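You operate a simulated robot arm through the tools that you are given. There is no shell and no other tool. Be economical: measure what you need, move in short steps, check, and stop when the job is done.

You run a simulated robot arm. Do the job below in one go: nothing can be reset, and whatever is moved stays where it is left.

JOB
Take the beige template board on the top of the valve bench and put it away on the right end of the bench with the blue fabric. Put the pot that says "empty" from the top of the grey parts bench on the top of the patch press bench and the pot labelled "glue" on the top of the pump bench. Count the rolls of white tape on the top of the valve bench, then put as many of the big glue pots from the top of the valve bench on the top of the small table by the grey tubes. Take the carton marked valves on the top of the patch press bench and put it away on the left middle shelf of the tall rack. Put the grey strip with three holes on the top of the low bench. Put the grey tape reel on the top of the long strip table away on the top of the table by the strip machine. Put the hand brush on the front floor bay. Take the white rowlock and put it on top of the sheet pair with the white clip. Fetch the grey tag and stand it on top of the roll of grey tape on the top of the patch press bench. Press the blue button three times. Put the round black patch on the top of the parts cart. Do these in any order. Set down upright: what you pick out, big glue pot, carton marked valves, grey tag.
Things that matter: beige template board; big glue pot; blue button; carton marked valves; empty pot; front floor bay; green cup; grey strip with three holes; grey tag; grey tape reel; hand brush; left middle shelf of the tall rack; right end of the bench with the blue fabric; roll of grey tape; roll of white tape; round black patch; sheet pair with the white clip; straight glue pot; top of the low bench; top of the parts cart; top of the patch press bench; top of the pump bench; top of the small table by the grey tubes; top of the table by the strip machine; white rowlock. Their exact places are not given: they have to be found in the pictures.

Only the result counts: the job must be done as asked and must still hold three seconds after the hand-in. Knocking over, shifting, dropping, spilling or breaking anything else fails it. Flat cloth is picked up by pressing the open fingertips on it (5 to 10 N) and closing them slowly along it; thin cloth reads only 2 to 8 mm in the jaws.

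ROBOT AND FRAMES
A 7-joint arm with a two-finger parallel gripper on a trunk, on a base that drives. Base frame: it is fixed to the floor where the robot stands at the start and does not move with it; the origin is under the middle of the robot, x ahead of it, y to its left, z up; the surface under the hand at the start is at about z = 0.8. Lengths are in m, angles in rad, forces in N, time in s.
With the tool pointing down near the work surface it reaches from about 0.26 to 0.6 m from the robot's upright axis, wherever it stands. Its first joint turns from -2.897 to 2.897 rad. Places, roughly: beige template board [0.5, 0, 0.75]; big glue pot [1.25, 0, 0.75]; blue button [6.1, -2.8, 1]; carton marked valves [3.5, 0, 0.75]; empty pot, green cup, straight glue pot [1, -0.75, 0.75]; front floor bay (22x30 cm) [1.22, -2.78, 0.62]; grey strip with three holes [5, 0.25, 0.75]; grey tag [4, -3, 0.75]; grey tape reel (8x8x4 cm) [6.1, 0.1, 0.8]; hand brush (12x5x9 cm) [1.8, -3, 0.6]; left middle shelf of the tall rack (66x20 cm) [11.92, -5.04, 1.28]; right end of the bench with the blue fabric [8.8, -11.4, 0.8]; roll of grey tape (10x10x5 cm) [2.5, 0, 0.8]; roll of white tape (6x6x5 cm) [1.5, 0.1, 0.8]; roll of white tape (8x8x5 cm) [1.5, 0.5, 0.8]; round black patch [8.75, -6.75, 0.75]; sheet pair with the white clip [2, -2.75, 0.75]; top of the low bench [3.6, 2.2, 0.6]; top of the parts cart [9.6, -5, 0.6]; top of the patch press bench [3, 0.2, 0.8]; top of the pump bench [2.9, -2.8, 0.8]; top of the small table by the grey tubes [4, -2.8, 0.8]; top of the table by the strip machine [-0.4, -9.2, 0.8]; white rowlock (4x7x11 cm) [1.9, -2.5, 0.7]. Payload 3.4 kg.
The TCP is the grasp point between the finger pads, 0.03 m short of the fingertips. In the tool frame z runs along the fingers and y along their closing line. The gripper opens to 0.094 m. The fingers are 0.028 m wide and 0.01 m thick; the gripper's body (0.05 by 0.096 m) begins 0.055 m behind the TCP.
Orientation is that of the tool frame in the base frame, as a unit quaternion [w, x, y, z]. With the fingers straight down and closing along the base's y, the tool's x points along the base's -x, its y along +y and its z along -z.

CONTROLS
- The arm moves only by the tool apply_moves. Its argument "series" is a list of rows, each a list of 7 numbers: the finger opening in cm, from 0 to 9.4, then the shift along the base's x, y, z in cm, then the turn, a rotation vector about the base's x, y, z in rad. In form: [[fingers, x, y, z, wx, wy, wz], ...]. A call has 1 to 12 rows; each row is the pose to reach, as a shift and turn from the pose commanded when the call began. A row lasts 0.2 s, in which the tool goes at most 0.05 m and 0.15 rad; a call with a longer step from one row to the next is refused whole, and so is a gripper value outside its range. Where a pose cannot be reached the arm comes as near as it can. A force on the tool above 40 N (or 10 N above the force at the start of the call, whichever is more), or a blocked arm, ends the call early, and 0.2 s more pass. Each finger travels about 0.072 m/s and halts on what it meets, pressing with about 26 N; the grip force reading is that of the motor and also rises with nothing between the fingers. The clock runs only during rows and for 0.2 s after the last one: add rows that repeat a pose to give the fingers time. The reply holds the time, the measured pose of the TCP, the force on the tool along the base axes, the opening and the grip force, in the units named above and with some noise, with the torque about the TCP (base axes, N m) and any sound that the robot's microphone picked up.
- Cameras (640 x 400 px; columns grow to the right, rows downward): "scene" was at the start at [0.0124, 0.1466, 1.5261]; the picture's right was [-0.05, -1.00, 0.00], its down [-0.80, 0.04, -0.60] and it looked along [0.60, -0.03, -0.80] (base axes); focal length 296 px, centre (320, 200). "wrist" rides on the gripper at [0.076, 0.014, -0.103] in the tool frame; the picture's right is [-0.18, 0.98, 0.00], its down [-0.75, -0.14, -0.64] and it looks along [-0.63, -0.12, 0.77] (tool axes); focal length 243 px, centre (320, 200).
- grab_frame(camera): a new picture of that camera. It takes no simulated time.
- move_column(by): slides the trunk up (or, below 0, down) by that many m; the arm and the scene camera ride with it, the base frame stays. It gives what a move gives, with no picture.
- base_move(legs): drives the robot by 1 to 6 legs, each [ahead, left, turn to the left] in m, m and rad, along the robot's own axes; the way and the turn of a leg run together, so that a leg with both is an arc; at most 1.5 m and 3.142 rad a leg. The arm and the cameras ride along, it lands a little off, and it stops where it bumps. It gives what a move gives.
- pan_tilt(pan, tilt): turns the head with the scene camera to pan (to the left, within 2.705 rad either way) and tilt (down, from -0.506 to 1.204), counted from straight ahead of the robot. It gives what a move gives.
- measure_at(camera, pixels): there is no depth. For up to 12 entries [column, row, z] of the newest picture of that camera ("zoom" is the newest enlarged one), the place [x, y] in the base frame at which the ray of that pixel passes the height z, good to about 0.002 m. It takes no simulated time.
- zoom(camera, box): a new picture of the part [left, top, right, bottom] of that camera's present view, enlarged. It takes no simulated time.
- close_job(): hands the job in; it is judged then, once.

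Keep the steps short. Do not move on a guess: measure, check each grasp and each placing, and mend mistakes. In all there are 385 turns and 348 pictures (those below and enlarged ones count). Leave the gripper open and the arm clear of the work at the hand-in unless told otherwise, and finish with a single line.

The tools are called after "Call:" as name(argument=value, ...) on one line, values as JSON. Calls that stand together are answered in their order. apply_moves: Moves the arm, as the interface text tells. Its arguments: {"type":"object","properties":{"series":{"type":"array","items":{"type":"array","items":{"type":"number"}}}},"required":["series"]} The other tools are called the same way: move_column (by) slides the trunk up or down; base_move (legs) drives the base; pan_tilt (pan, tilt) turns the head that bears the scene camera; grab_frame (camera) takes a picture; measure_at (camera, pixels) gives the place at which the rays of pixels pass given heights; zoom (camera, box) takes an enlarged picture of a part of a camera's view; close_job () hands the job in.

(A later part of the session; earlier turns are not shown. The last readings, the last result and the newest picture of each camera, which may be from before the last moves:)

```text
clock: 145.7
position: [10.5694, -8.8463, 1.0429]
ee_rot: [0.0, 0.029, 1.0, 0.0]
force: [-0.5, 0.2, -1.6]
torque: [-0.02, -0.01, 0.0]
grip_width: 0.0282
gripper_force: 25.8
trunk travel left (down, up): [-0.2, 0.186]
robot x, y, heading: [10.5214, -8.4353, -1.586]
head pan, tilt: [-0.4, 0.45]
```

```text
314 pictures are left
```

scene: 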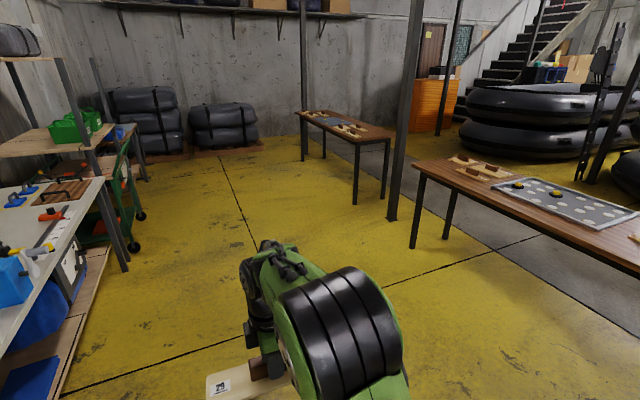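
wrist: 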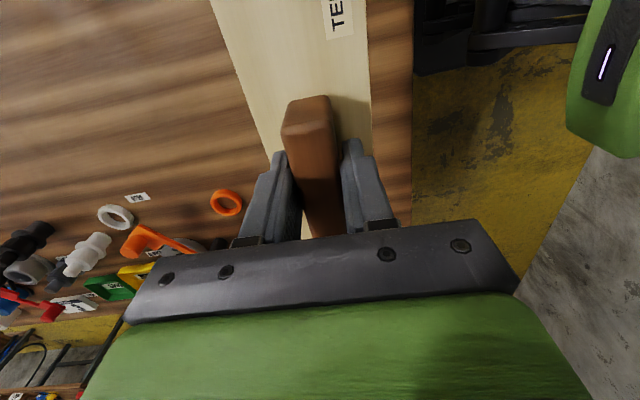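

Call:
zoom(camera="scene", box=[270, 90, 470, 215])

Call:
measure_at(camera="scene", pixels=[[304, 160, 0], [354, 203, 0], [395, 120, 0.8], [356, 142, 0.8], [297, 112, 0.8], [335, 110, 0.8], [392, 220, 0], [412, 247, 0]])

```text
3.20 times, centred on (370, 152) of scene
```

zoom: 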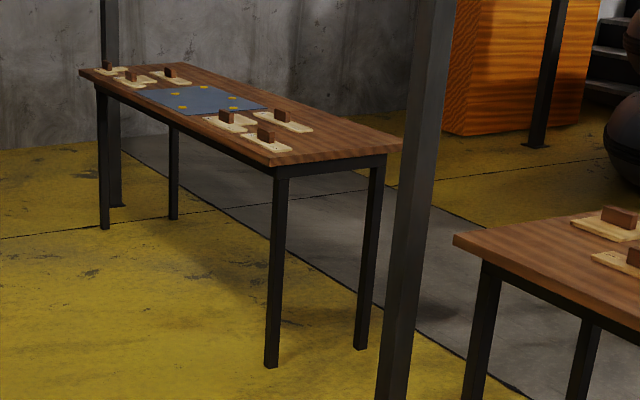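

```text
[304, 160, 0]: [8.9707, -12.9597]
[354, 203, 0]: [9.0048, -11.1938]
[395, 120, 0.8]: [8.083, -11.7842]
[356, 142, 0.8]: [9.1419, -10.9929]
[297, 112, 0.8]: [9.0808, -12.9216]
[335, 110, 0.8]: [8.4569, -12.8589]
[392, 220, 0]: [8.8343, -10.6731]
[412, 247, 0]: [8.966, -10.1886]
```

Call:
base_move(legs=[[1.4, 0, 0], [1.45, 0, 0], [0, 0, -1.555], [0.6, 0, 0]])

Call:
pan_tilt(pan=0.0, tilt=0.75)

Call:
grab_frame(camera="scene")

```text
clock: 166.4
position: [9.4845, -11.3503, 1.0428]
ee_rot: [0.0, 0.727, 0.686, 0.0]
force: [-0.1, -0.3, -1.2]
torque: [0.02, -0.01, 0.0]
grip_width: 0.0281
gripper_force: 25.8
trunk travel left (down, up): [-0.2, 0.186]
robot x, y, heading: [9.8947, -11.3028, 3.131]
head pan, tilt: [-0.4, 0.45]
```

```text
clock: 167.2
position: [9.4829, -11.3508, 1.0441]
ee_rot: [0.001, 0.727, 0.687, 0.001]
force: [0.0, 0.5, -1.5]
torque: [-0.04, -0.04, 0.01]
grip_width: 0.0283
gripper_force: 25.8
trunk travel left (down, up): [-0.2, 0.186]
robot x, y, heading: [9.8971, -11.3012, 3.134]
head pan, tilt: [0.0, 0.75]
```

```text
312 pictures are left
```

scene: 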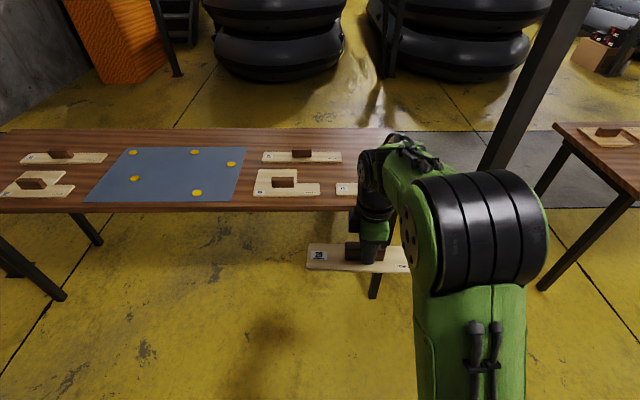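

Call:
base_move(legs=[[0, -0.5, 0]])

Call:
grab_frame(camera="scene")

Call:
zoom(camera="scene", box=[60, 100, 420, 290])

```text
clock: 170.2
position: [9.4891, -10.8478, 1.0433]
ee_rot: [-0.001, 0.728, 0.686, 0.001]
force: [0.2, 0.7, -1.5]
torque: [0.0, 0.02, 0.0]
grip_width: 0.0283
gripper_force: 26.1
trunk travel left (down, up): [-0.2, 0.186]
robot x, y, heading: [9.9001, -10.8011, 3.13]
head pan, tilt: [0.0, 0.75]
```

```text
311 pictures are left
```

scene: 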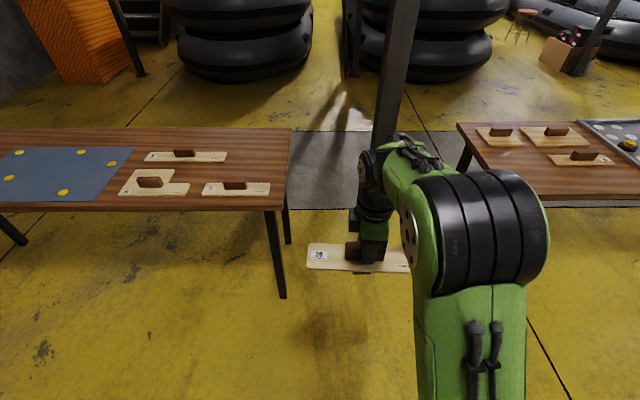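

```text
1.78 times, centred on (240, 195) of scene
```

zoom: 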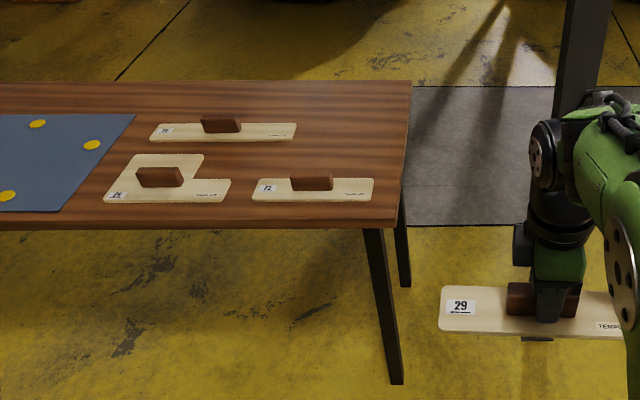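

Call:
measure_at(camera="zoom", pixels=[[411, 80, 0.8], [397, 224, 0.8], [150, 125, 0.81], [297, 124, 0.81], [295, 141, 0.81], [150, 141, 0.81], [136, 154, 0.81], [204, 154, 0.81], [230, 200, 0.81], [253, 179, 0.81], [374, 200, 0.81], [136, 115, 0.8]])

Call:
measure_at(camera="zoom", pixels=[[375, 179, 0.81], [201, 117, 0.85], [240, 116, 0.85], [136, 169, 0.85], [60, 211, 0.8], [104, 200, 0.81], [229, 179, 0.81]])

```text
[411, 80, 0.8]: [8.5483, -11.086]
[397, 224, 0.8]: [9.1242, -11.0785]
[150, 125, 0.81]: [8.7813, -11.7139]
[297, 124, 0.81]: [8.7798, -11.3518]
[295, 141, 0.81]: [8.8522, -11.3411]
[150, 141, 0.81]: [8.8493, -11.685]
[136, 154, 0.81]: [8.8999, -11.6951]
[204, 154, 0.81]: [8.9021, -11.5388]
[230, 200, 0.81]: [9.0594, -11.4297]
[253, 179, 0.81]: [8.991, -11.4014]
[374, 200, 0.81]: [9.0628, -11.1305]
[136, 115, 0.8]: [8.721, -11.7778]
```

```text
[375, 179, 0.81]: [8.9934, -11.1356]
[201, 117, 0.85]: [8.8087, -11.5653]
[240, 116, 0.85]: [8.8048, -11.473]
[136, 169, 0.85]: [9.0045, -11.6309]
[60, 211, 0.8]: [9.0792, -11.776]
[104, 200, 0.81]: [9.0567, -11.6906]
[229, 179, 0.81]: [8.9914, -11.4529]
```

Free area at the right end: x 8.55–8.98, y -11.34..-11.09. I will lay the board along x at (8.80,-11.22). Drive closer.

Call:
base_move(legs=[[0.3, 0.41, 0], [0.24, 0, 0]])

Call:
apply_moves(series=[[0.5, 0, 0, 0, 0, 0, -0.14], [0.5, 0, 0, 0, 0, 0, -0.28], [0.5, 0, 0, 0, 0, 0, -0.42], [0.5, 0, 0, 0, 0, 0, -0.56], [0.5, 0, 0, 0, 0, 0, -0.7], [0.5, 0, 0, 0, 0, 0, -0.84], [0.5, 0, 0, 0, 0, 0, -0.98], [0.5, 0, 0, 0, 0, 0, -1.12], [0.5, 0, 0, 0, 0, 0, -1.26], [0.5, 0, 0, 0, 0, 0, -1.4], [0.5, 0, 0, 0, 0, 0, -1.46]])

Call:
grab_frame(camera="scene")

```text
clock: 174.5
position: [8.9438, -11.2445, 1.0441]
ee_rot: [0.0, 0.728, 0.685, 0.001]
force: [0.0, 0.2, -1.7]
torque: [0.02, -0.02, 0.01]
grip_width: 0.0281
gripper_force: 26.1
trunk travel left (down, up): [-0.2, 0.186]
robot x, y, heading: [9.3534, -11.1986, 3.13]
head pan, tilt: [0.0, 0.75]
```

```text
clock: 176.9
position: [8.945, -11.2444, 1.0429]
ee_rot: [0.0, 1.0, 0.023, 0.0]
force: [-0.4, -0.6, -1.9]
torque: [-0.03, -0.04, -0.01]
grip_width: 0.028
gripper_force: 26.1
trunk travel left (down, up): [-0.2, 0.186]
robot x, y, heading: [9.352, -11.1981, 3.13]
head pan, tilt: [0.0, 0.75]
```

```text
309 pictures are left
```

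scene: 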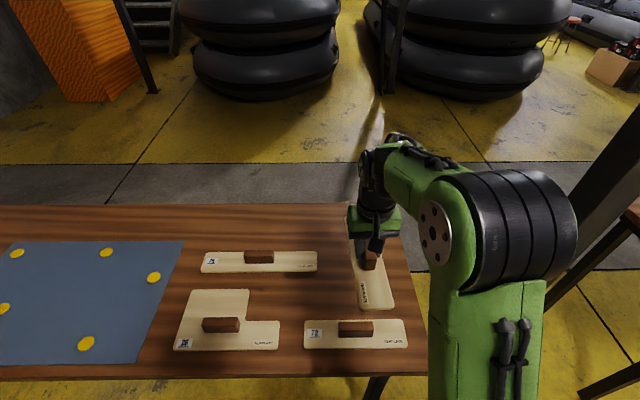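

Call:
apply_moves(series=[[0.5, -4, 0.5, 0, 0, 0, -0.04], [0.5, -8, 1, 0, 0, 0, -0.04], [0.5, -12, 1.5, 0, 0, 0, -0.04], [0.5, -15.5, 2, -1, 0, 0, -0.04], [0.5, -15.5, 2, -5, 0, 0, -0.04], [0.5, -15.5, 2, -9, 0, 0, -0.04], [0.5, -15.5, 2, -13, 0, 0, -0.04], [0.5, -15.5, 2, -16, 0, 0, -0.04]])

Call:
grab_frame(camera="scene")

Call:
grab_frame(camera="wrist")

```text
clock: 178.7
position: [8.7894, -11.2223, 0.8831]
ee_rot: [-0.001, 1.0, 0.004, 0.001]
force: [-1.0, 0.4, -1.7]
torque: [0.01, -0.03, 0.01]
grip_width: 0.0283
gripper_force: 26.1
trunk travel left (down, up): [-0.2, 0.186]
robot x, y, heading: [9.3544, -11.1973, 3.131]
head pan, tilt: [0.0, 0.75]
```

```text
308 pictures are left
```

scene: 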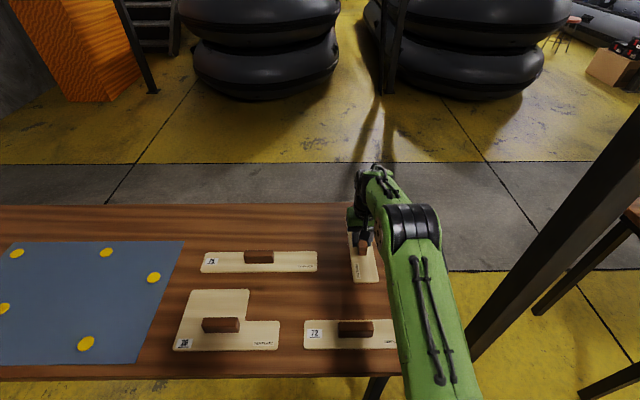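

```text
307 pictures are left
```

wrist: 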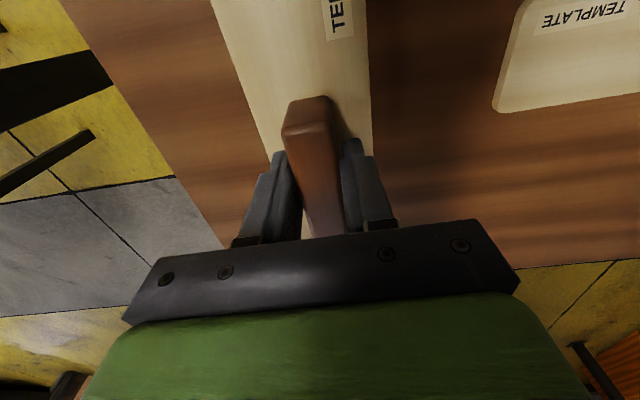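

Clear of neighbours. Lower to the surface, watching the force.

Call:
apply_moves(series=[[0.5, 0, 0, -1.5, 0, 0, 0], [0.5, 0, 0, -2.7, 0, 0, 0], [0.5, 0, 0, -3.3, 0, 0, 0], [0.5, 0, 0, -3.7, 0, 0, 0]])

```text
clock: 179.7
position: [8.7886, -11.2233, 0.847]
ee_rot: [0.0, 1.0, 0.005, 0.0]
force: [0.6, -0.1, -1.5]
torque: [-0.01, -0.04, 0.0]
grip_width: 0.028
gripper_force: 26.0
trunk travel left (down, up): [-0.2, 0.186]
robot x, y, heading: [9.3578, -11.1946, 3.13]
head pan, tilt: [0.0, 0.75]
```

Call:
apply_moves(series=[[0.5, 0, 0, -0.2, 0, 0, 0], [0.5, 0, 0, -0.4, 0, 0, 0], [0.5, 0, 0, -0.6, 0, 0, 0], [0.5, 0, 0, -0.6, 0, 0, 0]])

```text
clock: 180.7
position: [8.7891, -11.2228, 0.8418]
ee_rot: [-0.001, 1.0, 0.005, -0.003]
force: [-1.6, 2.3, 23.9]
torque: [-0.01, 0.11, 0.0]
grip_width: 0.0282
gripper_force: 25.8
trunk travel left (down, up): [-0.2, 0.186]
robot x, y, heading: [9.3546, -11.1962, 3.13]
head pan, tilt: [0.0, 0.75]
```

Contact (24 N). Release and rise.

Call:
apply_moves(series=[[0.5, 0, 0, 0.2, 0, 0, 0], [3.5, 0, 0, 0.3, 0, 0, 0], [6, 0, 0, 0.3, 0, 0, 0], [7, 0, 0, 1.3, 0, 0, 0], [7, 0, 0, 5, 0, 0, 0], [9.4, 0, 0, 10, 0, 0, 0], [9.4, 4, 0, 15, 0, 0, 0], [9.4, 8, 0, 20, 0, 0, 0], [9.4, 12, 0, 22, 0, 0, 0], [9.4, 15, 0, 22, 0, 0, 0]])

Call:
grab_frame(camera="scene")

```text
refused: row 7 steps farther than a row can; nothing moved
```

```text
306 pictures are left
```

scene: 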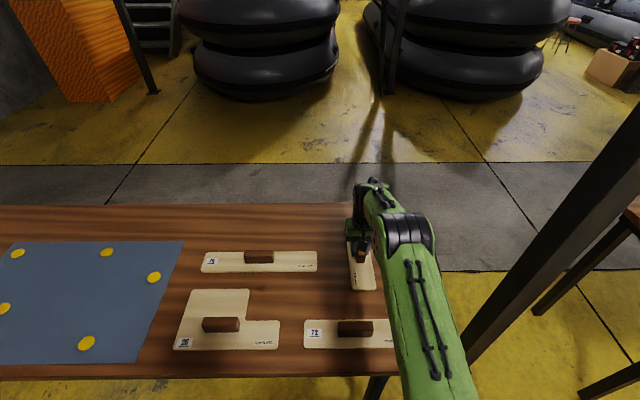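

Call:
apply_moves(series=[[0.5, 0, 0, 0.2, 0, 0, 0], [3.5, 0, 0, 0.3, 0, 0, 0], [6, 0, 0, 0.3, 0, 0, 0], [7, 0, 0, 1.3, 0, 0, 0], [7, 0, 0, 5, 0, 0, 0], [9.4, 0, 0, 9.5, 0, 0, 0], [9.4, 3, 0, 13, 0, 0, 0], [9.4, 6, 0, 16.5, 0, 0, 0], [9.4, 9, 0, 20, 0, 0, 0], [9.4, 12, 0, 22, 0, 0, 0], [9.4, 15, 0, 22, 0, 0, 0]])

Call:
grab_frame(camera="scene")

```text
clock: 183.1
position: [8.9415, -11.2227, 1.0593]
ee_rot: [0.0, 1.0, 0.005, 0.0]
force: [0.2, 0.1, -0.3]
torque: [0.03, 0.05, -0.03]
grip_width: 0.0939
gripper_force: 0.0
trunk travel left (down, up): [-0.2, 0.186]
robot x, y, heading: [9.3532, -11.202, 3.126]
head pan, tilt: [0.0, 0.75]
```

```text
305 pictures are left
```

scene: 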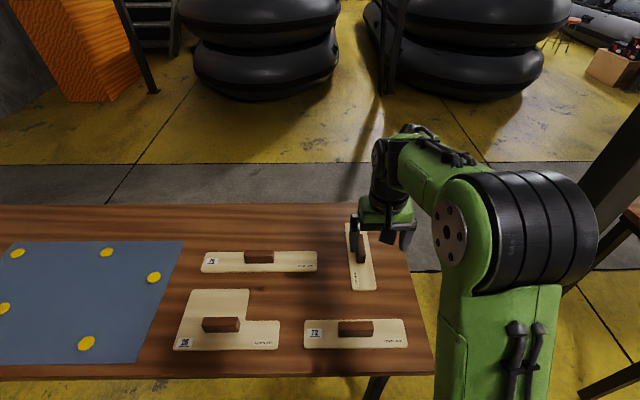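

Template is put away. Next the black patch around (8.75,-6.75): back off and strafe north.

Call:
base_move(legs=[[-1.1, 0, 0], [0, -1.45, 0], [0, -1.45, 0], [0, -1.45, 0]])

Call:
pan_tilt(pan=0.2, tilt=0.55)

Call:
grab_frame(camera="scene")

```text
clock: 209.3
position: [10.1087, -6.8675, 1.0592]
ee_rot: [0.0, 1.0, 0.005, 0.0]
force: [-0.4, 0.6, 0.5]
torque: [-0.01, -0.01, 0.03]
grip_width: 0.0941
gripper_force: 0.0
trunk travel left (down, up): [-0.2, 0.186]
robot x, y, heading: [10.5287, -6.8467, 3.126]
head pan, tilt: [0.0, 0.75]
```

```text
clock: 210.0
position: [10.1085, -6.8671, 1.0601]
ee_rot: [0.0, 1.0, 0.005, -0.001]
force: [-0.3, 0.9, -0.1]
torque: [0.03, 0.01, -0.03]
grip_width: 0.0938
gripper_force: 0.1
trunk travel left (down, up): [-0.2, 0.186]
robot x, y, heading: [10.5231, -6.845, 3.125]
head pan, tilt: [0.201, 0.55]
```

```text
304 pictures are left
```

scene: 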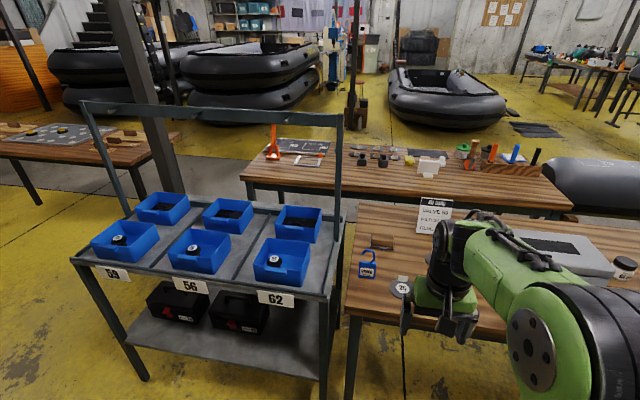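

Call:
zoom(camera="scene", box=[230, 120, 600, 320])

Call:
measure_at(camera="scene", pixels=[[242, 180, 0.8], [272, 140, 0.8], [573, 207, 0.8], [347, 317, 0.8], [357, 203, 0.8], [330, 298, 0.8], [75, 260, 0.8], [398, 154, 0.8], [370, 156, 0.8], [320, 380, 0], [145, 378, 0]])

```text
1.73 times, centred on (415, 220) of scene
```

zoom: 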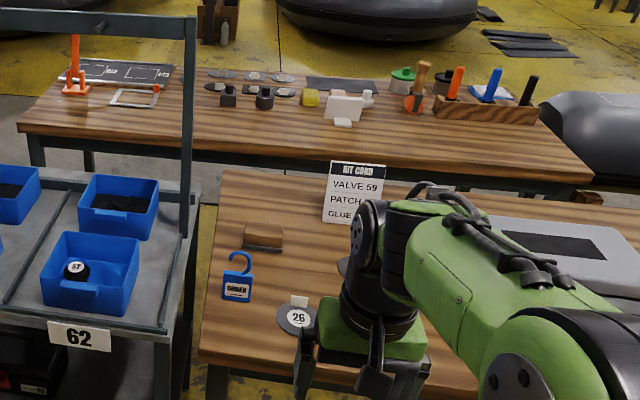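

```text
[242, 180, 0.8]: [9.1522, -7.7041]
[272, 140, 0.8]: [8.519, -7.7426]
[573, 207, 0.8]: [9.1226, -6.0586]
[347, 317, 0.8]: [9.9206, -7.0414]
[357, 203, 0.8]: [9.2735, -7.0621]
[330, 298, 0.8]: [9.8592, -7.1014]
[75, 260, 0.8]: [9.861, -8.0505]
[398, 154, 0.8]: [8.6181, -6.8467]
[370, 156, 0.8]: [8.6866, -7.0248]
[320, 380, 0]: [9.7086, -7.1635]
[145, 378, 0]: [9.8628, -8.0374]
```

Call:
pan_tilt(pan=-0.5, tilt=0.45)

Call:
grab_frame(camera="scene")

Call:
pan_tilt(pan=0.55, tilt=0.45)

Call:
grab_frame(camera="scene")

Call:
measure_at(camera="scene", pixels=[[285, 205, 0], [292, 202, 0], [230, 235, 0], [170, 205, 0], [312, 124, 0.8], [310, 145, 0.8], [405, 240, 0], [380, 225, 0]])

```text
clock: 211.1
position: [10.1099, -6.8678, 1.0595]
ee_rot: [0.0, 1.0, 0.004, 0.0]
force: [-0.3, 0.6, 0.2]
torque: [0.03, -0.01, 0.01]
grip_width: 0.0939
gripper_force: 0.1
trunk travel left (down, up): [-0.2, 0.186]
robot x, y, heading: [10.5248, -6.8459, 3.127]
head pan, tilt: [-0.499, 0.45]
```

```text
302 pictures are left
```

scene: 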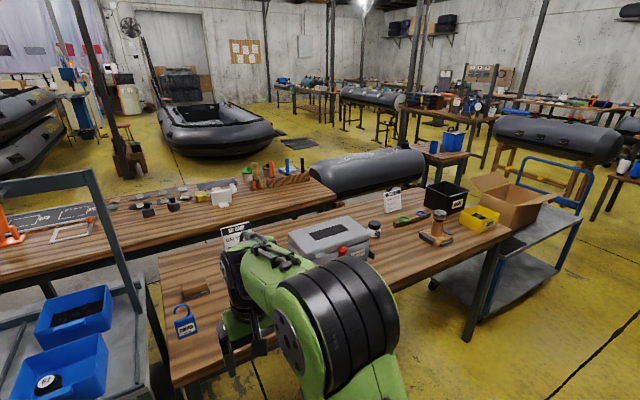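

```text
clock: 212.4
position: [10.1091, -6.8681, 1.0603]
ee_rot: [0.0, 1.0, 0.004, 0.0]
force: [-0.4, 0.3, 0.1]
torque: [0.01, -0.02, 0.01]
grip_width: 0.0939
gripper_force: 0.0
trunk travel left (down, up): [-0.2, 0.186]
robot x, y, heading: [10.524, -6.8428, 3.124]
head pan, tilt: [0.55, 0.45]
```

```text
301 pictures are left
```

scene: 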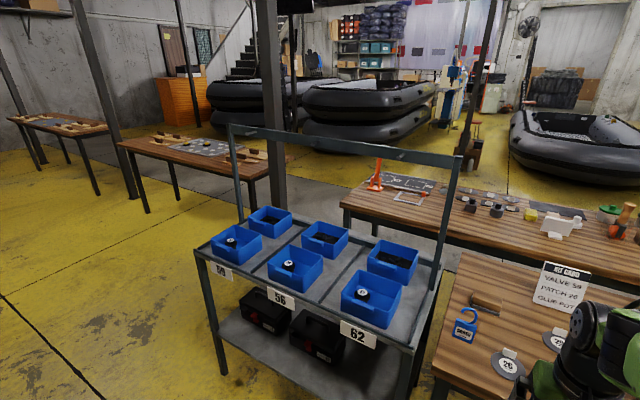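

```text
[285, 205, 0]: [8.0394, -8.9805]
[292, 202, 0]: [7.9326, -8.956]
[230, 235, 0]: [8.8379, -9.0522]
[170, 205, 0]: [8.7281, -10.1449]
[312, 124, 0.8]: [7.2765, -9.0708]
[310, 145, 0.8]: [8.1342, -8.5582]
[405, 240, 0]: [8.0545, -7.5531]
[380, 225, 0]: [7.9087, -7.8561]
```

Call:
base_move(legs=[[0.1, 0, 0.015], [0, -1.45, 0], [0, -1.45, 0]])

Call:
pan_tilt(pan=0.3, tilt=0.45)

Call:
grab_frame(camera="scene")

```text
clock: 227.2
position: [9.9567, -3.9906, 1.0599]
ee_rot: [0.0, 1.0, 0.031, 0.0]
force: [0.5, -0.1, 0.1]
torque: [0.0, 0.02, 0.0]
grip_width: 0.0938
gripper_force: 0.0
trunk travel left (down, up): [-0.2, 0.186]
robot x, y, heading: [10.3732, -3.9442, -3.105]
head pan, tilt: [0.55, 0.45]
```

```text
clock: 227.9
position: [9.9584, -3.9908, 1.0599]
ee_rot: [0.0, 1.0, 0.031, 0.0]
force: [0.3, 0.3, 0.2]
torque: [-0.02, 0.0, -0.01]
grip_width: 0.0941
gripper_force: 0.0
trunk travel left (down, up): [-0.2, 0.186]
robot x, y, heading: [10.3719, -3.9441, -3.102]
head pan, tilt: [0.3, 0.45]
```

```text
300 pictures are left
```

scene: 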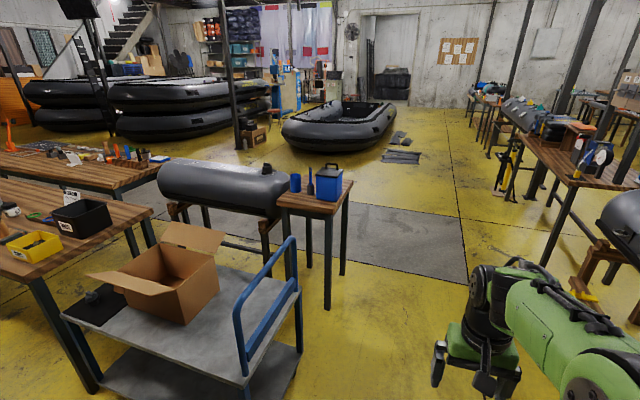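

Call:
measure_at(camera="scene", pixels=[[327, 308, 0], [342, 275, 0], [240, 378, 0.6], [300, 289, 0.6], [260, 240, 0.6], [543, 262, 0], [300, 355, 0], [500, 190, 0], [210, 268, 0.6], [63, 315, 0.6], [420, 150, 0]])

Call:
zoom(camera="scene", box=[40, 210, 320, 400])

```text
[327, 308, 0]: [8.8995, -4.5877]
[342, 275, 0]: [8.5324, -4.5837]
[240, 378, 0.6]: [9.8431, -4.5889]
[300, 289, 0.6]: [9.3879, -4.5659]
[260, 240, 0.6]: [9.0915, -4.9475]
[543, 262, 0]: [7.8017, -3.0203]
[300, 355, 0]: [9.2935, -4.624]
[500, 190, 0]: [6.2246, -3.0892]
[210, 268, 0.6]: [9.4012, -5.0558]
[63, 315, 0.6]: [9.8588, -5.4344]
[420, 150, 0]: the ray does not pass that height
```

```text
2.11 times, centred on (180, 305) of scene
```

zoom: 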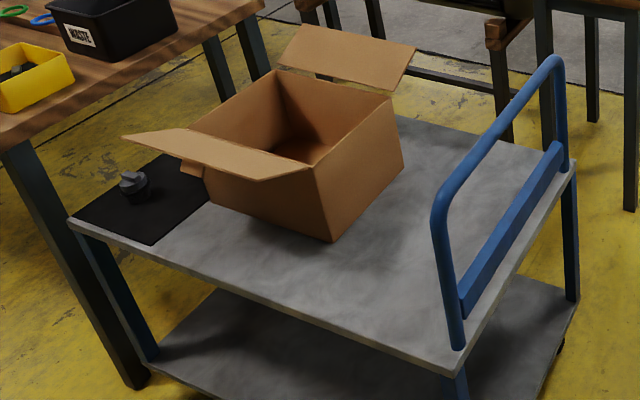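

Call:
base_move(legs=[[1.4, 0, -0.04], [1.3, 0, 0], [0, 0, 3.1], [0, -1.45, 0.04], [0, -1.35, 0]])

Call:
pan_tilt(pan=0.0, tilt=0.7)

Call:
grab_frame(camera="scene")

```text
clock: 261.7
position: [8.0453, -6.7745, 1.0593]
ee_rot: [-0.001, -0.01, 1.0, -0.001]
force: [-0.2, -0.1, -0.3]
torque: [0.03, -0.03, 0.02]
grip_width: 0.094
gripper_force: 0.0
trunk travel left (down, up): [-0.2, 0.186]
robot x, y, heading: [7.6333, -6.8011, -0.006]
head pan, tilt: [0.3, 0.45]
```

```text
clock: 262.5
position: [8.0448, -6.7748, 1.0594]
ee_rot: [0.001, -0.009, 1.0, 0.0]
force: [-0.5, -0.4, -0.4]
torque: [-0.02, -0.02, 0.02]
grip_width: 0.0939
gripper_force: 0.0
trunk travel left (down, up): [-0.2, 0.186]
robot x, y, heading: [7.6308, -6.8014, -0.002]
head pan, tilt: [0.0, 0.7]
```

```text
298 pictures are left
```

scene: 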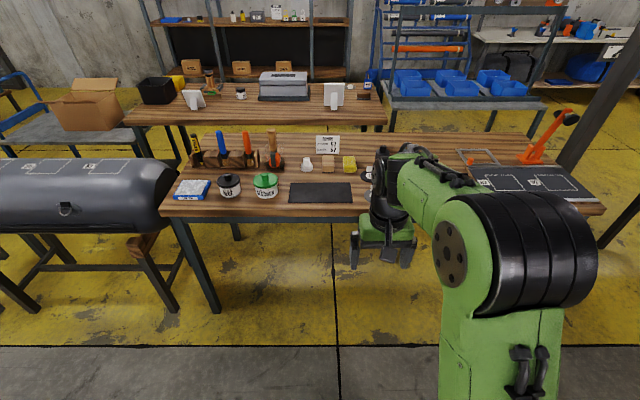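

Call:
base_move(legs=[[0.45, -0.55, 0]])

Call:
pan_tilt(pan=0.2, tilt=0.85)

Call:
grab_frame(camera="scene")

```text
clock: 266.3
position: [8.4872, -7.3249, 1.0594]
ee_rot: [0.0, -0.01, 1.0, 0.0]
force: [0.1, -0.2, -0.7]
torque: [0.02, 0.02, -0.01]
grip_width: 0.094
gripper_force: 0.0
trunk travel left (down, up): [-0.2, 0.186]
robot x, y, heading: [8.0728, -7.3541, -0.004]
head pan, tilt: [0.0, 0.7]
```

```text
clock: 267.1
position: [8.4872, -7.325, 1.0591]
ee_rot: [0.0, -0.009, 1.0, 0.0]
force: [-0.2, -0.2, -0.4]
torque: [0.03, 0.02, -0.03]
grip_width: 0.0941
gripper_force: 0.1
trunk travel left (down, up): [-0.2, 0.186]
robot x, y, heading: [8.0727, -7.3532, -0.001]
head pan, tilt: [0.201, 0.85]
```

```text
297 pictures are left
```

scene: 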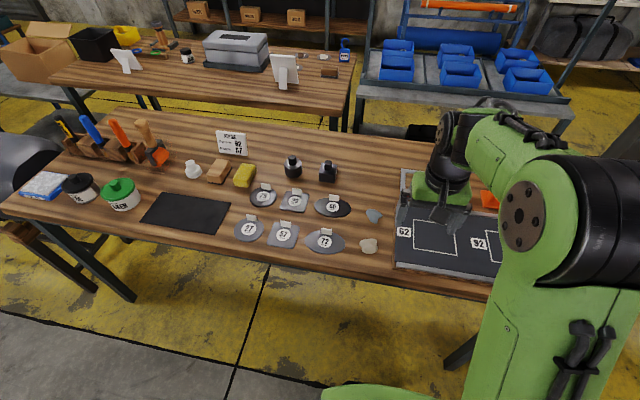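

Call:
zoom(camera="scene", box=[210, 130, 400, 260])

Call:
measure_at(camera="zoom", pixels=[[172, 205, 0.8], [290, 208, 0.8], [412, 242, 0.8], [132, 330, 0.8], [245, 330, 0.8], [385, 365, 0.8], [280, 115, 0.8], [395, 140, 0.8]])

```text
3.08 times, centred on (305, 195) of scene
```

zoom: 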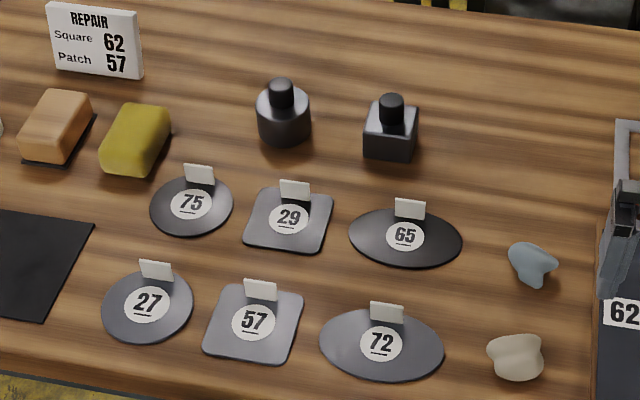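

```text
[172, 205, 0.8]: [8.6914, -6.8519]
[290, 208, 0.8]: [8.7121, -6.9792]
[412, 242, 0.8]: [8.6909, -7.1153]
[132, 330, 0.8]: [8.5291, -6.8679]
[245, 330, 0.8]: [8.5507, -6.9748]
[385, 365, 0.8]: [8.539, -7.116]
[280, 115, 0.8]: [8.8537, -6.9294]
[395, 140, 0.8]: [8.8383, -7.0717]
```

Target: round dark patch "75" (the ellipses and greys are different). It has an upright white tab. Line up with it.

Call:
base_move(legs=[[0.1, 0.5, 0]])

Call:
apply_moves(series=[[9.4, 0, 0, 0, 0, 0, 0.14], [9.4, 0, 0, 0, 0, 0, 0.28], [9.4, 0, 0, 0, 0, 0, 0.42], [9.4, 0, 0, 0, 0, 0, 0.56], [9.4, 0, 0, 0, 0, 0, 0.7], [9.4, 0, 0, 0, 0, 0, 0.84], [9.4, 0, 0, 0, 0, 0, 0.98], [9.4, 0, 0, 0, 0, 0, 1.12], [9.4, 0, 0, 0, 0, 0, 1.26], [9.4, 0, 0, 0, 0, 0, 1.4], [9.4, 0, 0, 0, 0, 0, 1.54], [9.4, 0, 0, 0, 0, 0, 1.55]])

Call:
grab_frame(camera="wrist")

Call:
grab_frame(camera="scene")

```text
clock: 270.1
position: [8.5888, -6.8245, 1.0598]
ee_rot: [0.0, -0.01, 1.0, -0.001]
force: [-0.2, 0.7, 0.3]
torque: [-0.02, 0.0, 0.02]
grip_width: 0.0941
gripper_force: 0.0
trunk travel left (down, up): [-0.2, 0.186]
robot x, y, heading: [8.1766, -6.8532, -0.002]
head pan, tilt: [0.201, 0.85]
```

```text
clock: 272.6
position: [8.5887, -6.8241, 1.0606]
ee_rot: [-0.001, 0.708, -0.707, 0.0]
force: [-0.5, 0.3, -0.7]
torque: [0.02, -0.01, 0.0]
grip_width: 0.0939
gripper_force: 0.1
trunk travel left (down, up): [-0.2, 0.186]
robot x, y, heading: [8.1704, -6.8551, -0.003]
head pan, tilt: [0.201, 0.85]
```

```text
295 pictures are left
```

wrist: 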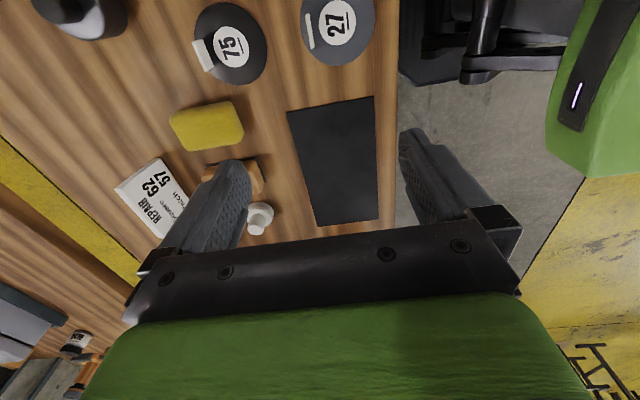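

```text
294 pictures are left
```

scene: 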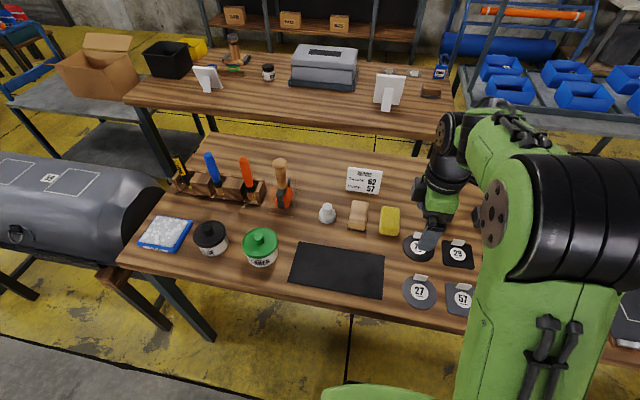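

Call:
zoom(camera="wrist", box=[170, 0, 290, 90])

Call:
measure_at(camera="zoom", pixels=[[320, 240, 0.803], [125, 215, 0.82], [175, 365, 0.82], [165, 205, 0.803], [215, 350, 0.803], [125, 215, 0.81], [175, 365, 0.81]])

Call:
zoom(camera="scene", box=[390, 220, 490, 282])

```text
4.44 times, centred on (230, 45) of wrist
```

zoom: 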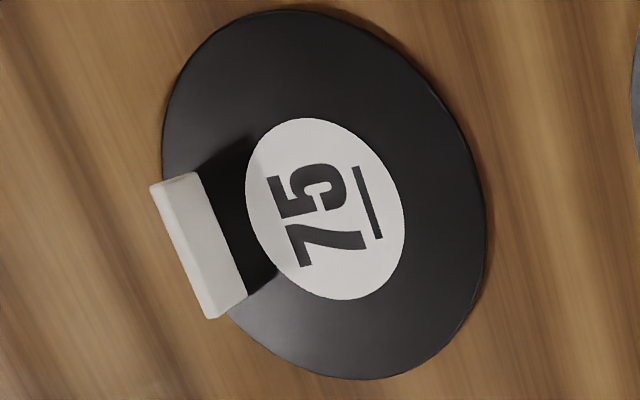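

```text
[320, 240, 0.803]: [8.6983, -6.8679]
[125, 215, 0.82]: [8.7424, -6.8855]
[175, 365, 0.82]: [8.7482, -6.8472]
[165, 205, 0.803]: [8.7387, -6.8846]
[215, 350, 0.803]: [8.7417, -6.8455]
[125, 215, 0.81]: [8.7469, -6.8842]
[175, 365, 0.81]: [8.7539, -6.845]
```

```text
6.40 times, centred on (440, 251) of scene
```

zoom: 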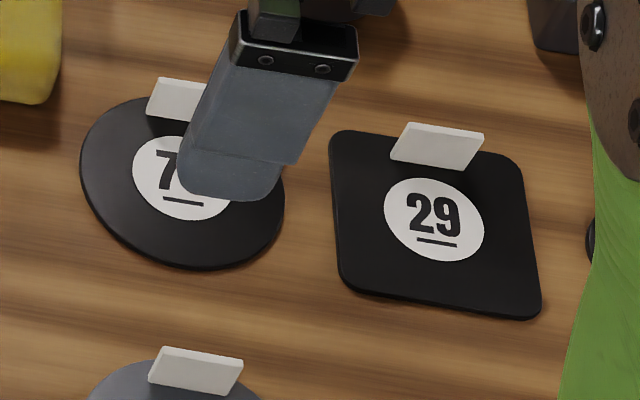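

Call:
measure_at(camera="wrist", pixels=[[215, 39, 0.803], [226, 66, 0.803], [204, 43, 0.803], [204, 43, 0.82], [217, 72, 0.82], [204, 43, 0.825], [217, 72, 0.825], [231, 45, 0.803]])

Call:
measure_at(camera="scene", pixels=[[415, 232, 0.82], [413, 238, 0.804], [414.5, 232, 0.825], [415, 232, 0.815], [421, 233, 0.82], [453.5, 239.5, 0.82], [451.5, 245.5, 0.804], [465, 241, 0.82]])

```text
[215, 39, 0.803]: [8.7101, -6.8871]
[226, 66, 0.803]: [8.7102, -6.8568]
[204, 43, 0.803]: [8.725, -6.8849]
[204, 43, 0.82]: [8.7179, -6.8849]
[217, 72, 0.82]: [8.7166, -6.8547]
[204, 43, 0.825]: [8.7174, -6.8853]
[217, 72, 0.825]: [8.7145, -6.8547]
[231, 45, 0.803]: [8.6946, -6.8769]
```

```text
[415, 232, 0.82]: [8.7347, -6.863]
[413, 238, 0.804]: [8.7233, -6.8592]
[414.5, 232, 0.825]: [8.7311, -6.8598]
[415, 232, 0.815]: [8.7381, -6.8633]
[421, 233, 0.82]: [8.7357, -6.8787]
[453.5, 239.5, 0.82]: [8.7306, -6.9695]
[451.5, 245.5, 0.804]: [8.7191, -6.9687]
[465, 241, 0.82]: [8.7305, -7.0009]
```

Call:
measure_at(camera="wrist", pixels=[[202.5, 38.7, 0.803], [213.6, 66.4, 0.803], [191.7, 42.7, 0.815], [204.5, 72, 0.815], [191.7, 42.7, 0.82], [204.5, 72, 0.82], [191.7, 42.7, 0.825], [204.5, 72, 0.825], [230, 54, 0.803]])

```text
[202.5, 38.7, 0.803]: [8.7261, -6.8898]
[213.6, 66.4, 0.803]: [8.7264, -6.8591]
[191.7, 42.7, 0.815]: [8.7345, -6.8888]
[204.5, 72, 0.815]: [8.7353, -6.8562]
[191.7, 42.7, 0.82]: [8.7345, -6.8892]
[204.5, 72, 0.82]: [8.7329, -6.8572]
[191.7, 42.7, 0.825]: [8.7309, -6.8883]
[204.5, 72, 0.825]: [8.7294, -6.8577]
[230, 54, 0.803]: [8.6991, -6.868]
```

Call:
apply_moves(series=[[5, 4.5, -1, 0, 0, 0, 0.02], [5, 9, -3, 0, 0, 0, 0.02], [5, 14, -4.9, 0, 0, 0, 0.02], [5, 14, -4.9, -4.5, 0, 0, 0.02], [5, 14, -4.9, -9, 0, 0, 0.02], [5, 14, -4.9, -13, 0, 0, 0.02], [5, 14, -4.9, -17, 0, 0, 0.02], [5, 14, -4.9, -20, 0, 0, 0.02]])

Call:
grab_frame(camera="wrist")

Call:
zoom(camera="scene", box=[370, 190, 500, 290])

```text
refused: row 3 steps farther than a row can; nothing moved
```

```text
291 pictures are left
```

wrist: 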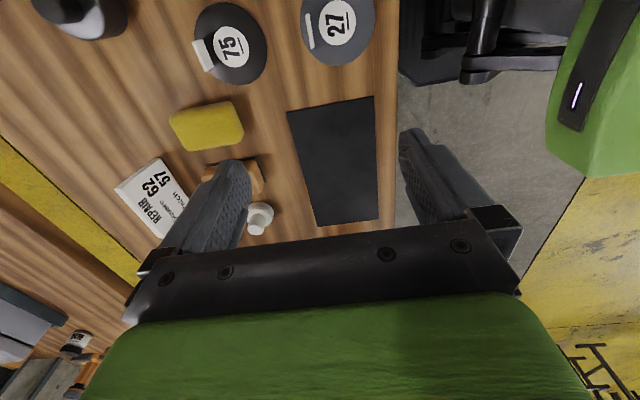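

```text
4.00 times, centred on (435, 240) of scene
```

zoom: 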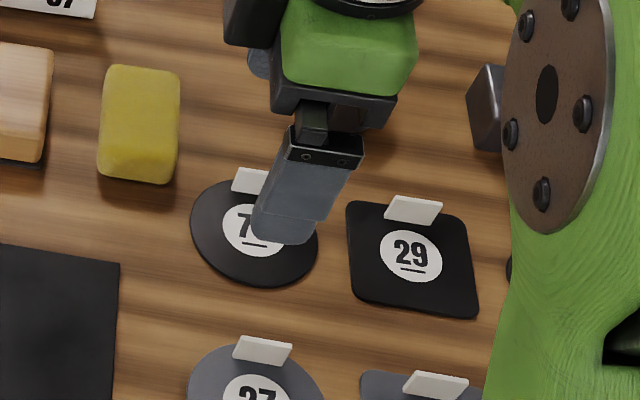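

I will keep every row step below 4.5 cm.

Call:
apply_moves(series=[[5, 4, -1, 0, 0, 0, 0.02], [5, 8, -2.5, 0, 0, 0, 0.02], [5, 11, -4, 0, 0, 0, 0.02], [5, 14, -4.9, -1, 0, 0, 0.02], [5, 14, -4.9, -5, 0, 0, 0.02], [5, 14, -4.9, -9, 0, 0, 0.02], [5, 14, -4.9, -13, 0, 0, 0.02], [5, 14, -4.9, -17, 0, 0, 0.02], [5, 14, -4.9, -20, 0, 0, 0.02]])

Call:
grab_frame(camera="wrist")

Call:
zoom(camera="scene", box=[370, 190, 500, 290])

```text
clock: 274.6
position: [8.7288, -6.8747, 0.857]
ee_rot: [0.0, 0.714, -0.7, 0.0]
force: [-0.3, -0.5, -0.2]
torque: [-0.02, 0.04, -0.04]
grip_width: 0.0501
gripper_force: 0.1
trunk travel left (down, up): [-0.2, 0.186]
robot x, y, heading: [8.1742, -6.8519, -0.004]
head pan, tilt: [0.201, 0.85]
```

```text
289 pictures are left
```

wrist: 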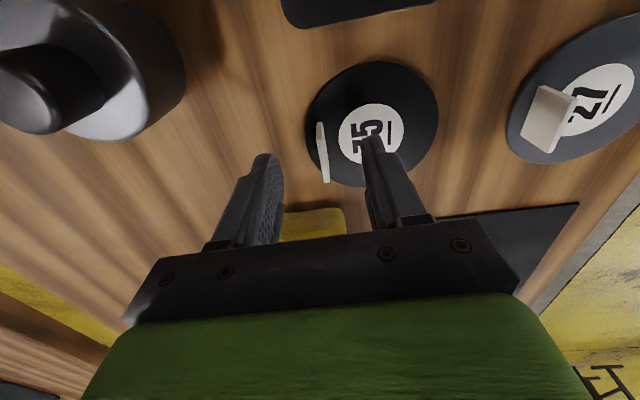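

```text
4.00 times, centred on (435, 240) of scene
```

zoom: 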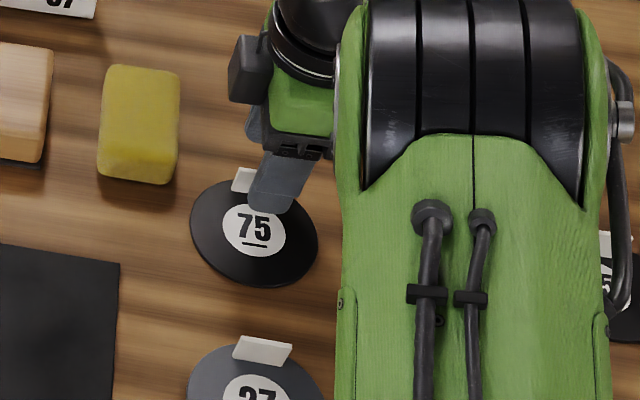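

Aligned. Descend 1.9 cm, close, lift.

Call:
apply_moves(series=[[5, 0, 0, -1, 0, 0, 0], [5, 0, 0, -1.8, 0, 0, 0], [5, 0, 0, -1.8, 0, 0, 0], [3, 0, 0, -1.8, 0, 0, 0], [1, 0, 0, -1.8, 0, 0, 0], [0, 0, 0, -1.8, 0, 0, 0], [0, 0, 0, -1.8, 0, 0, 0], [0, 0, 0, -1.8, 0, 0, 0], [0, 0, 0, -0.8, 0, 0, 0], [0, 0, 0, 2, 0, 0, 0], [0, 0, 0, 6, 0, 0, 0], [0, 0, 0, 10, 0, 0, 0]])

Call:
grab_frame(camera="wrist")

```text
clock: 277.2
position: [8.7297, -6.8741, 0.9612]
ee_rot: [0.0, 0.714, -0.7, 0.0]
force: [-0.2, 0.3, 0.5]
torque: [0.02, -0.01, 0.04]
grip_width: 0.003
gripper_force: 25.9
trunk travel left (down, up): [-0.2, 0.186]
robot x, y, heading: [8.1771, -6.853, -0.002]
head pan, tilt: [0.201, 0.85]
```

```text
287 pictures are left
```

wrist: 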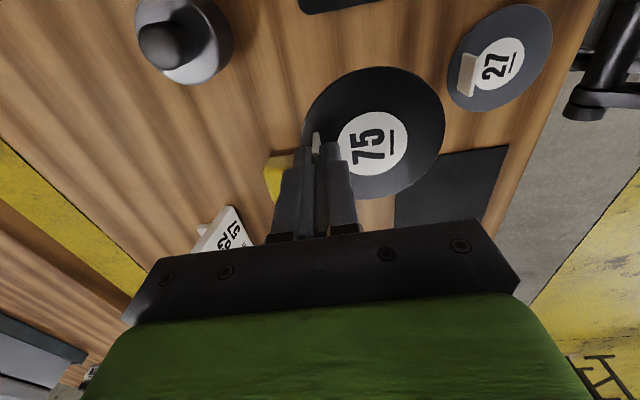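

Patch 75 hangs from its tab. Pull in, drive round to the cart's east side.

Call:
apply_moves(series=[[0, -2, 0, 3, 0, 0, 0], [0, -5, 1, 6, 0, 0, 0], [0, -9, 1, 8, 0, 0, 0], [0, -13, 2, 9, 0, 0, 0]])

Call:
base_move(legs=[[-0.5, 0, 0], [0, 1.45, 0], [0, 1.45, 0], [1.4, 0, 0], [1.35, 0, 0], [0, 0, 3.1]])

Call:
pan_tilt(pan=0.5, tilt=0.7)

Call:
grab_frame(camera="scene")

```text
clock: 278.2
position: [8.5983, -6.8544, 1.0502]
ee_rot: [-0.001, 0.714, -0.7, 0.001]
force: [-0.2, 0.5, 0.1]
torque: [-0.01, -0.02, 0.06]
grip_width: 0.0027
gripper_force: 26.1
trunk travel left (down, up): [-0.2, 0.186]
robot x, y, heading: [8.1764, -6.8524, -0.001]
head pan, tilt: [0.201, 0.85]
```

```text
clock: 315.1
position: [10.0065, -3.9144, 1.0502]
ee_rot: [0.0, 0.723, 0.691, 0.001]
force: [-0.3, 0.0, -0.6]
torque: [-0.02, 0.02, 0.04]
grip_width: 0.0028
gripper_force: 26.1
trunk travel left (down, up): [-0.2, 0.186]
robot x, y, heading: [10.4302, -3.9432, 3.07]
head pan, tilt: [0.201, 0.85]
```

```text
clock: 315.9
position: [10.0066, -3.9151, 1.0496]
ee_rot: [0.0, 0.722, 0.692, 0.0]
force: [0.4, 0.5, -0.7]
torque: [0.0, -0.02, 0.02]
grip_width: 0.0029
gripper_force: 26.2
trunk travel left (down, up): [-0.2, 0.186]
robot x, y, heading: [10.4282, -3.943, 3.071]
head pan, tilt: [0.499, 0.7]
```

```text
286 pictures are left
```

scene: 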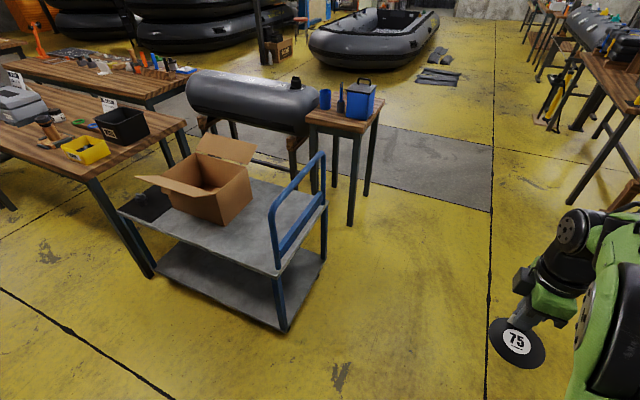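

Call:
base_move(legs=[[0, 0, 0.07], [0, 0.85, 0]])

Call:
pan_tilt(pan=0.1, tilt=0.9)

Call:
grab_frame(camera="scene")

```text
clock: 320.7
position: [10.0067, -4.7742, 1.0489]
ee_rot: [0.0, 0.698, 0.716, 0.0]
force: [0.2, -0.5, -1.7]
torque: [0.02, 0.05, 0.0]
grip_width: 0.0025
gripper_force: 25.6
trunk travel left (down, up): [-0.2, 0.186]
robot x, y, heading: [10.4314, -4.7775, -3.138]
head pan, tilt: [0.499, 0.7]
```

```text
clock: 321.6
position: [10.0069, -4.7745, 1.0489]
ee_rot: [0.0, 0.698, 0.716, 0.0]
force: [-0.7, 0.3, -0.2]
torque: [0.01, 0.03, -0.03]
grip_width: 0.0029
gripper_force: 26.4
trunk travel left (down, up): [-0.2, 0.186]
robot x, y, heading: [10.4318, -4.7784, -3.141]
head pan, tilt: [0.099, 0.901]
```

```text
285 pictures are left
```

scene: 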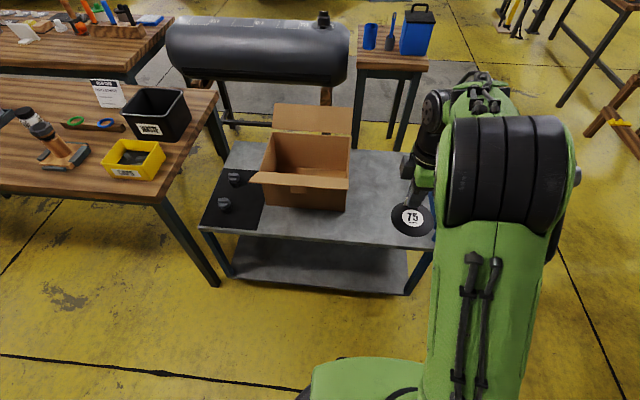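

Call:
measure_at(camera="scene", pixels=[[202, 226, 0.6], [231, 142, 0.6], [432, 240, 0.6], [345, 210, 0.6], [405, 157, 0.6], [264, 205, 0.6], [352, 160, 0.6], [349, 187, 0.75], [262, 205, 0.6]])

Call:
base_move(legs=[[0.22, 0, 0]])

Call:
grab_frame(camera="scene")

Call:
grab_frame(camera="wrist")

```text
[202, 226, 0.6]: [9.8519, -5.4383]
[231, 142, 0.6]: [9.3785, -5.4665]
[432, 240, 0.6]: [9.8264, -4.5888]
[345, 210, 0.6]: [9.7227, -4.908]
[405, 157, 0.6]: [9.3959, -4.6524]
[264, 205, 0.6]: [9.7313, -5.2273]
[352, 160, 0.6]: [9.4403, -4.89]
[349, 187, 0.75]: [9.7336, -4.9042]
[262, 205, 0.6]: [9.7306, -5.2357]
```

```text
clock: 323.3
position: [9.7818, -4.7766, 1.049]
ee_rot: [0.0, 0.699, 0.715, 0.001]
force: [-0.6, -0.1, -1.7]
torque: [0.03, -0.01, 0.01]
grip_width: 0.0029
gripper_force: 26.1
trunk travel left (down, up): [-0.2, 0.186]
robot x, y, heading: [10.207, -4.7729, -3.136]
head pan, tilt: [0.099, 0.901]
```

```text
284 pictures are left
```

scene: 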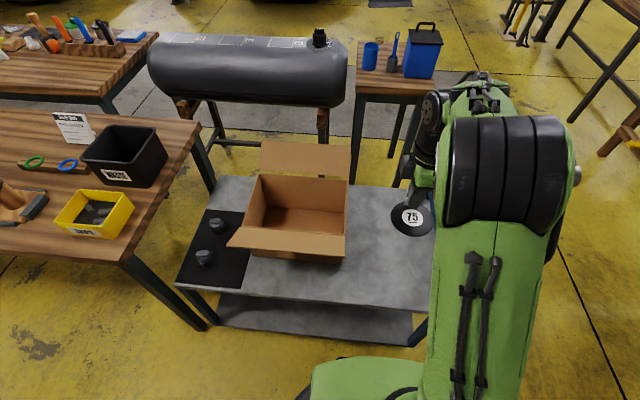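

```text
283 pictures are left
```

wrist: 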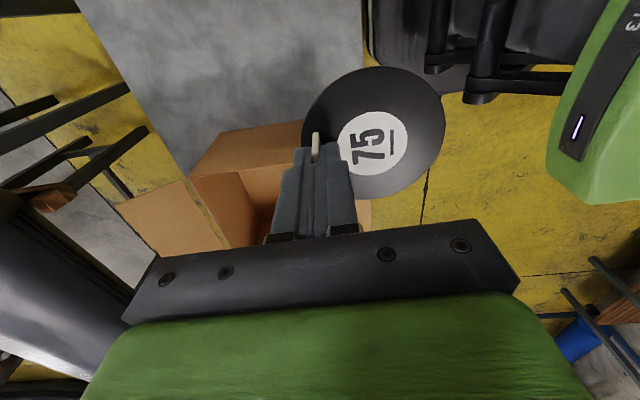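

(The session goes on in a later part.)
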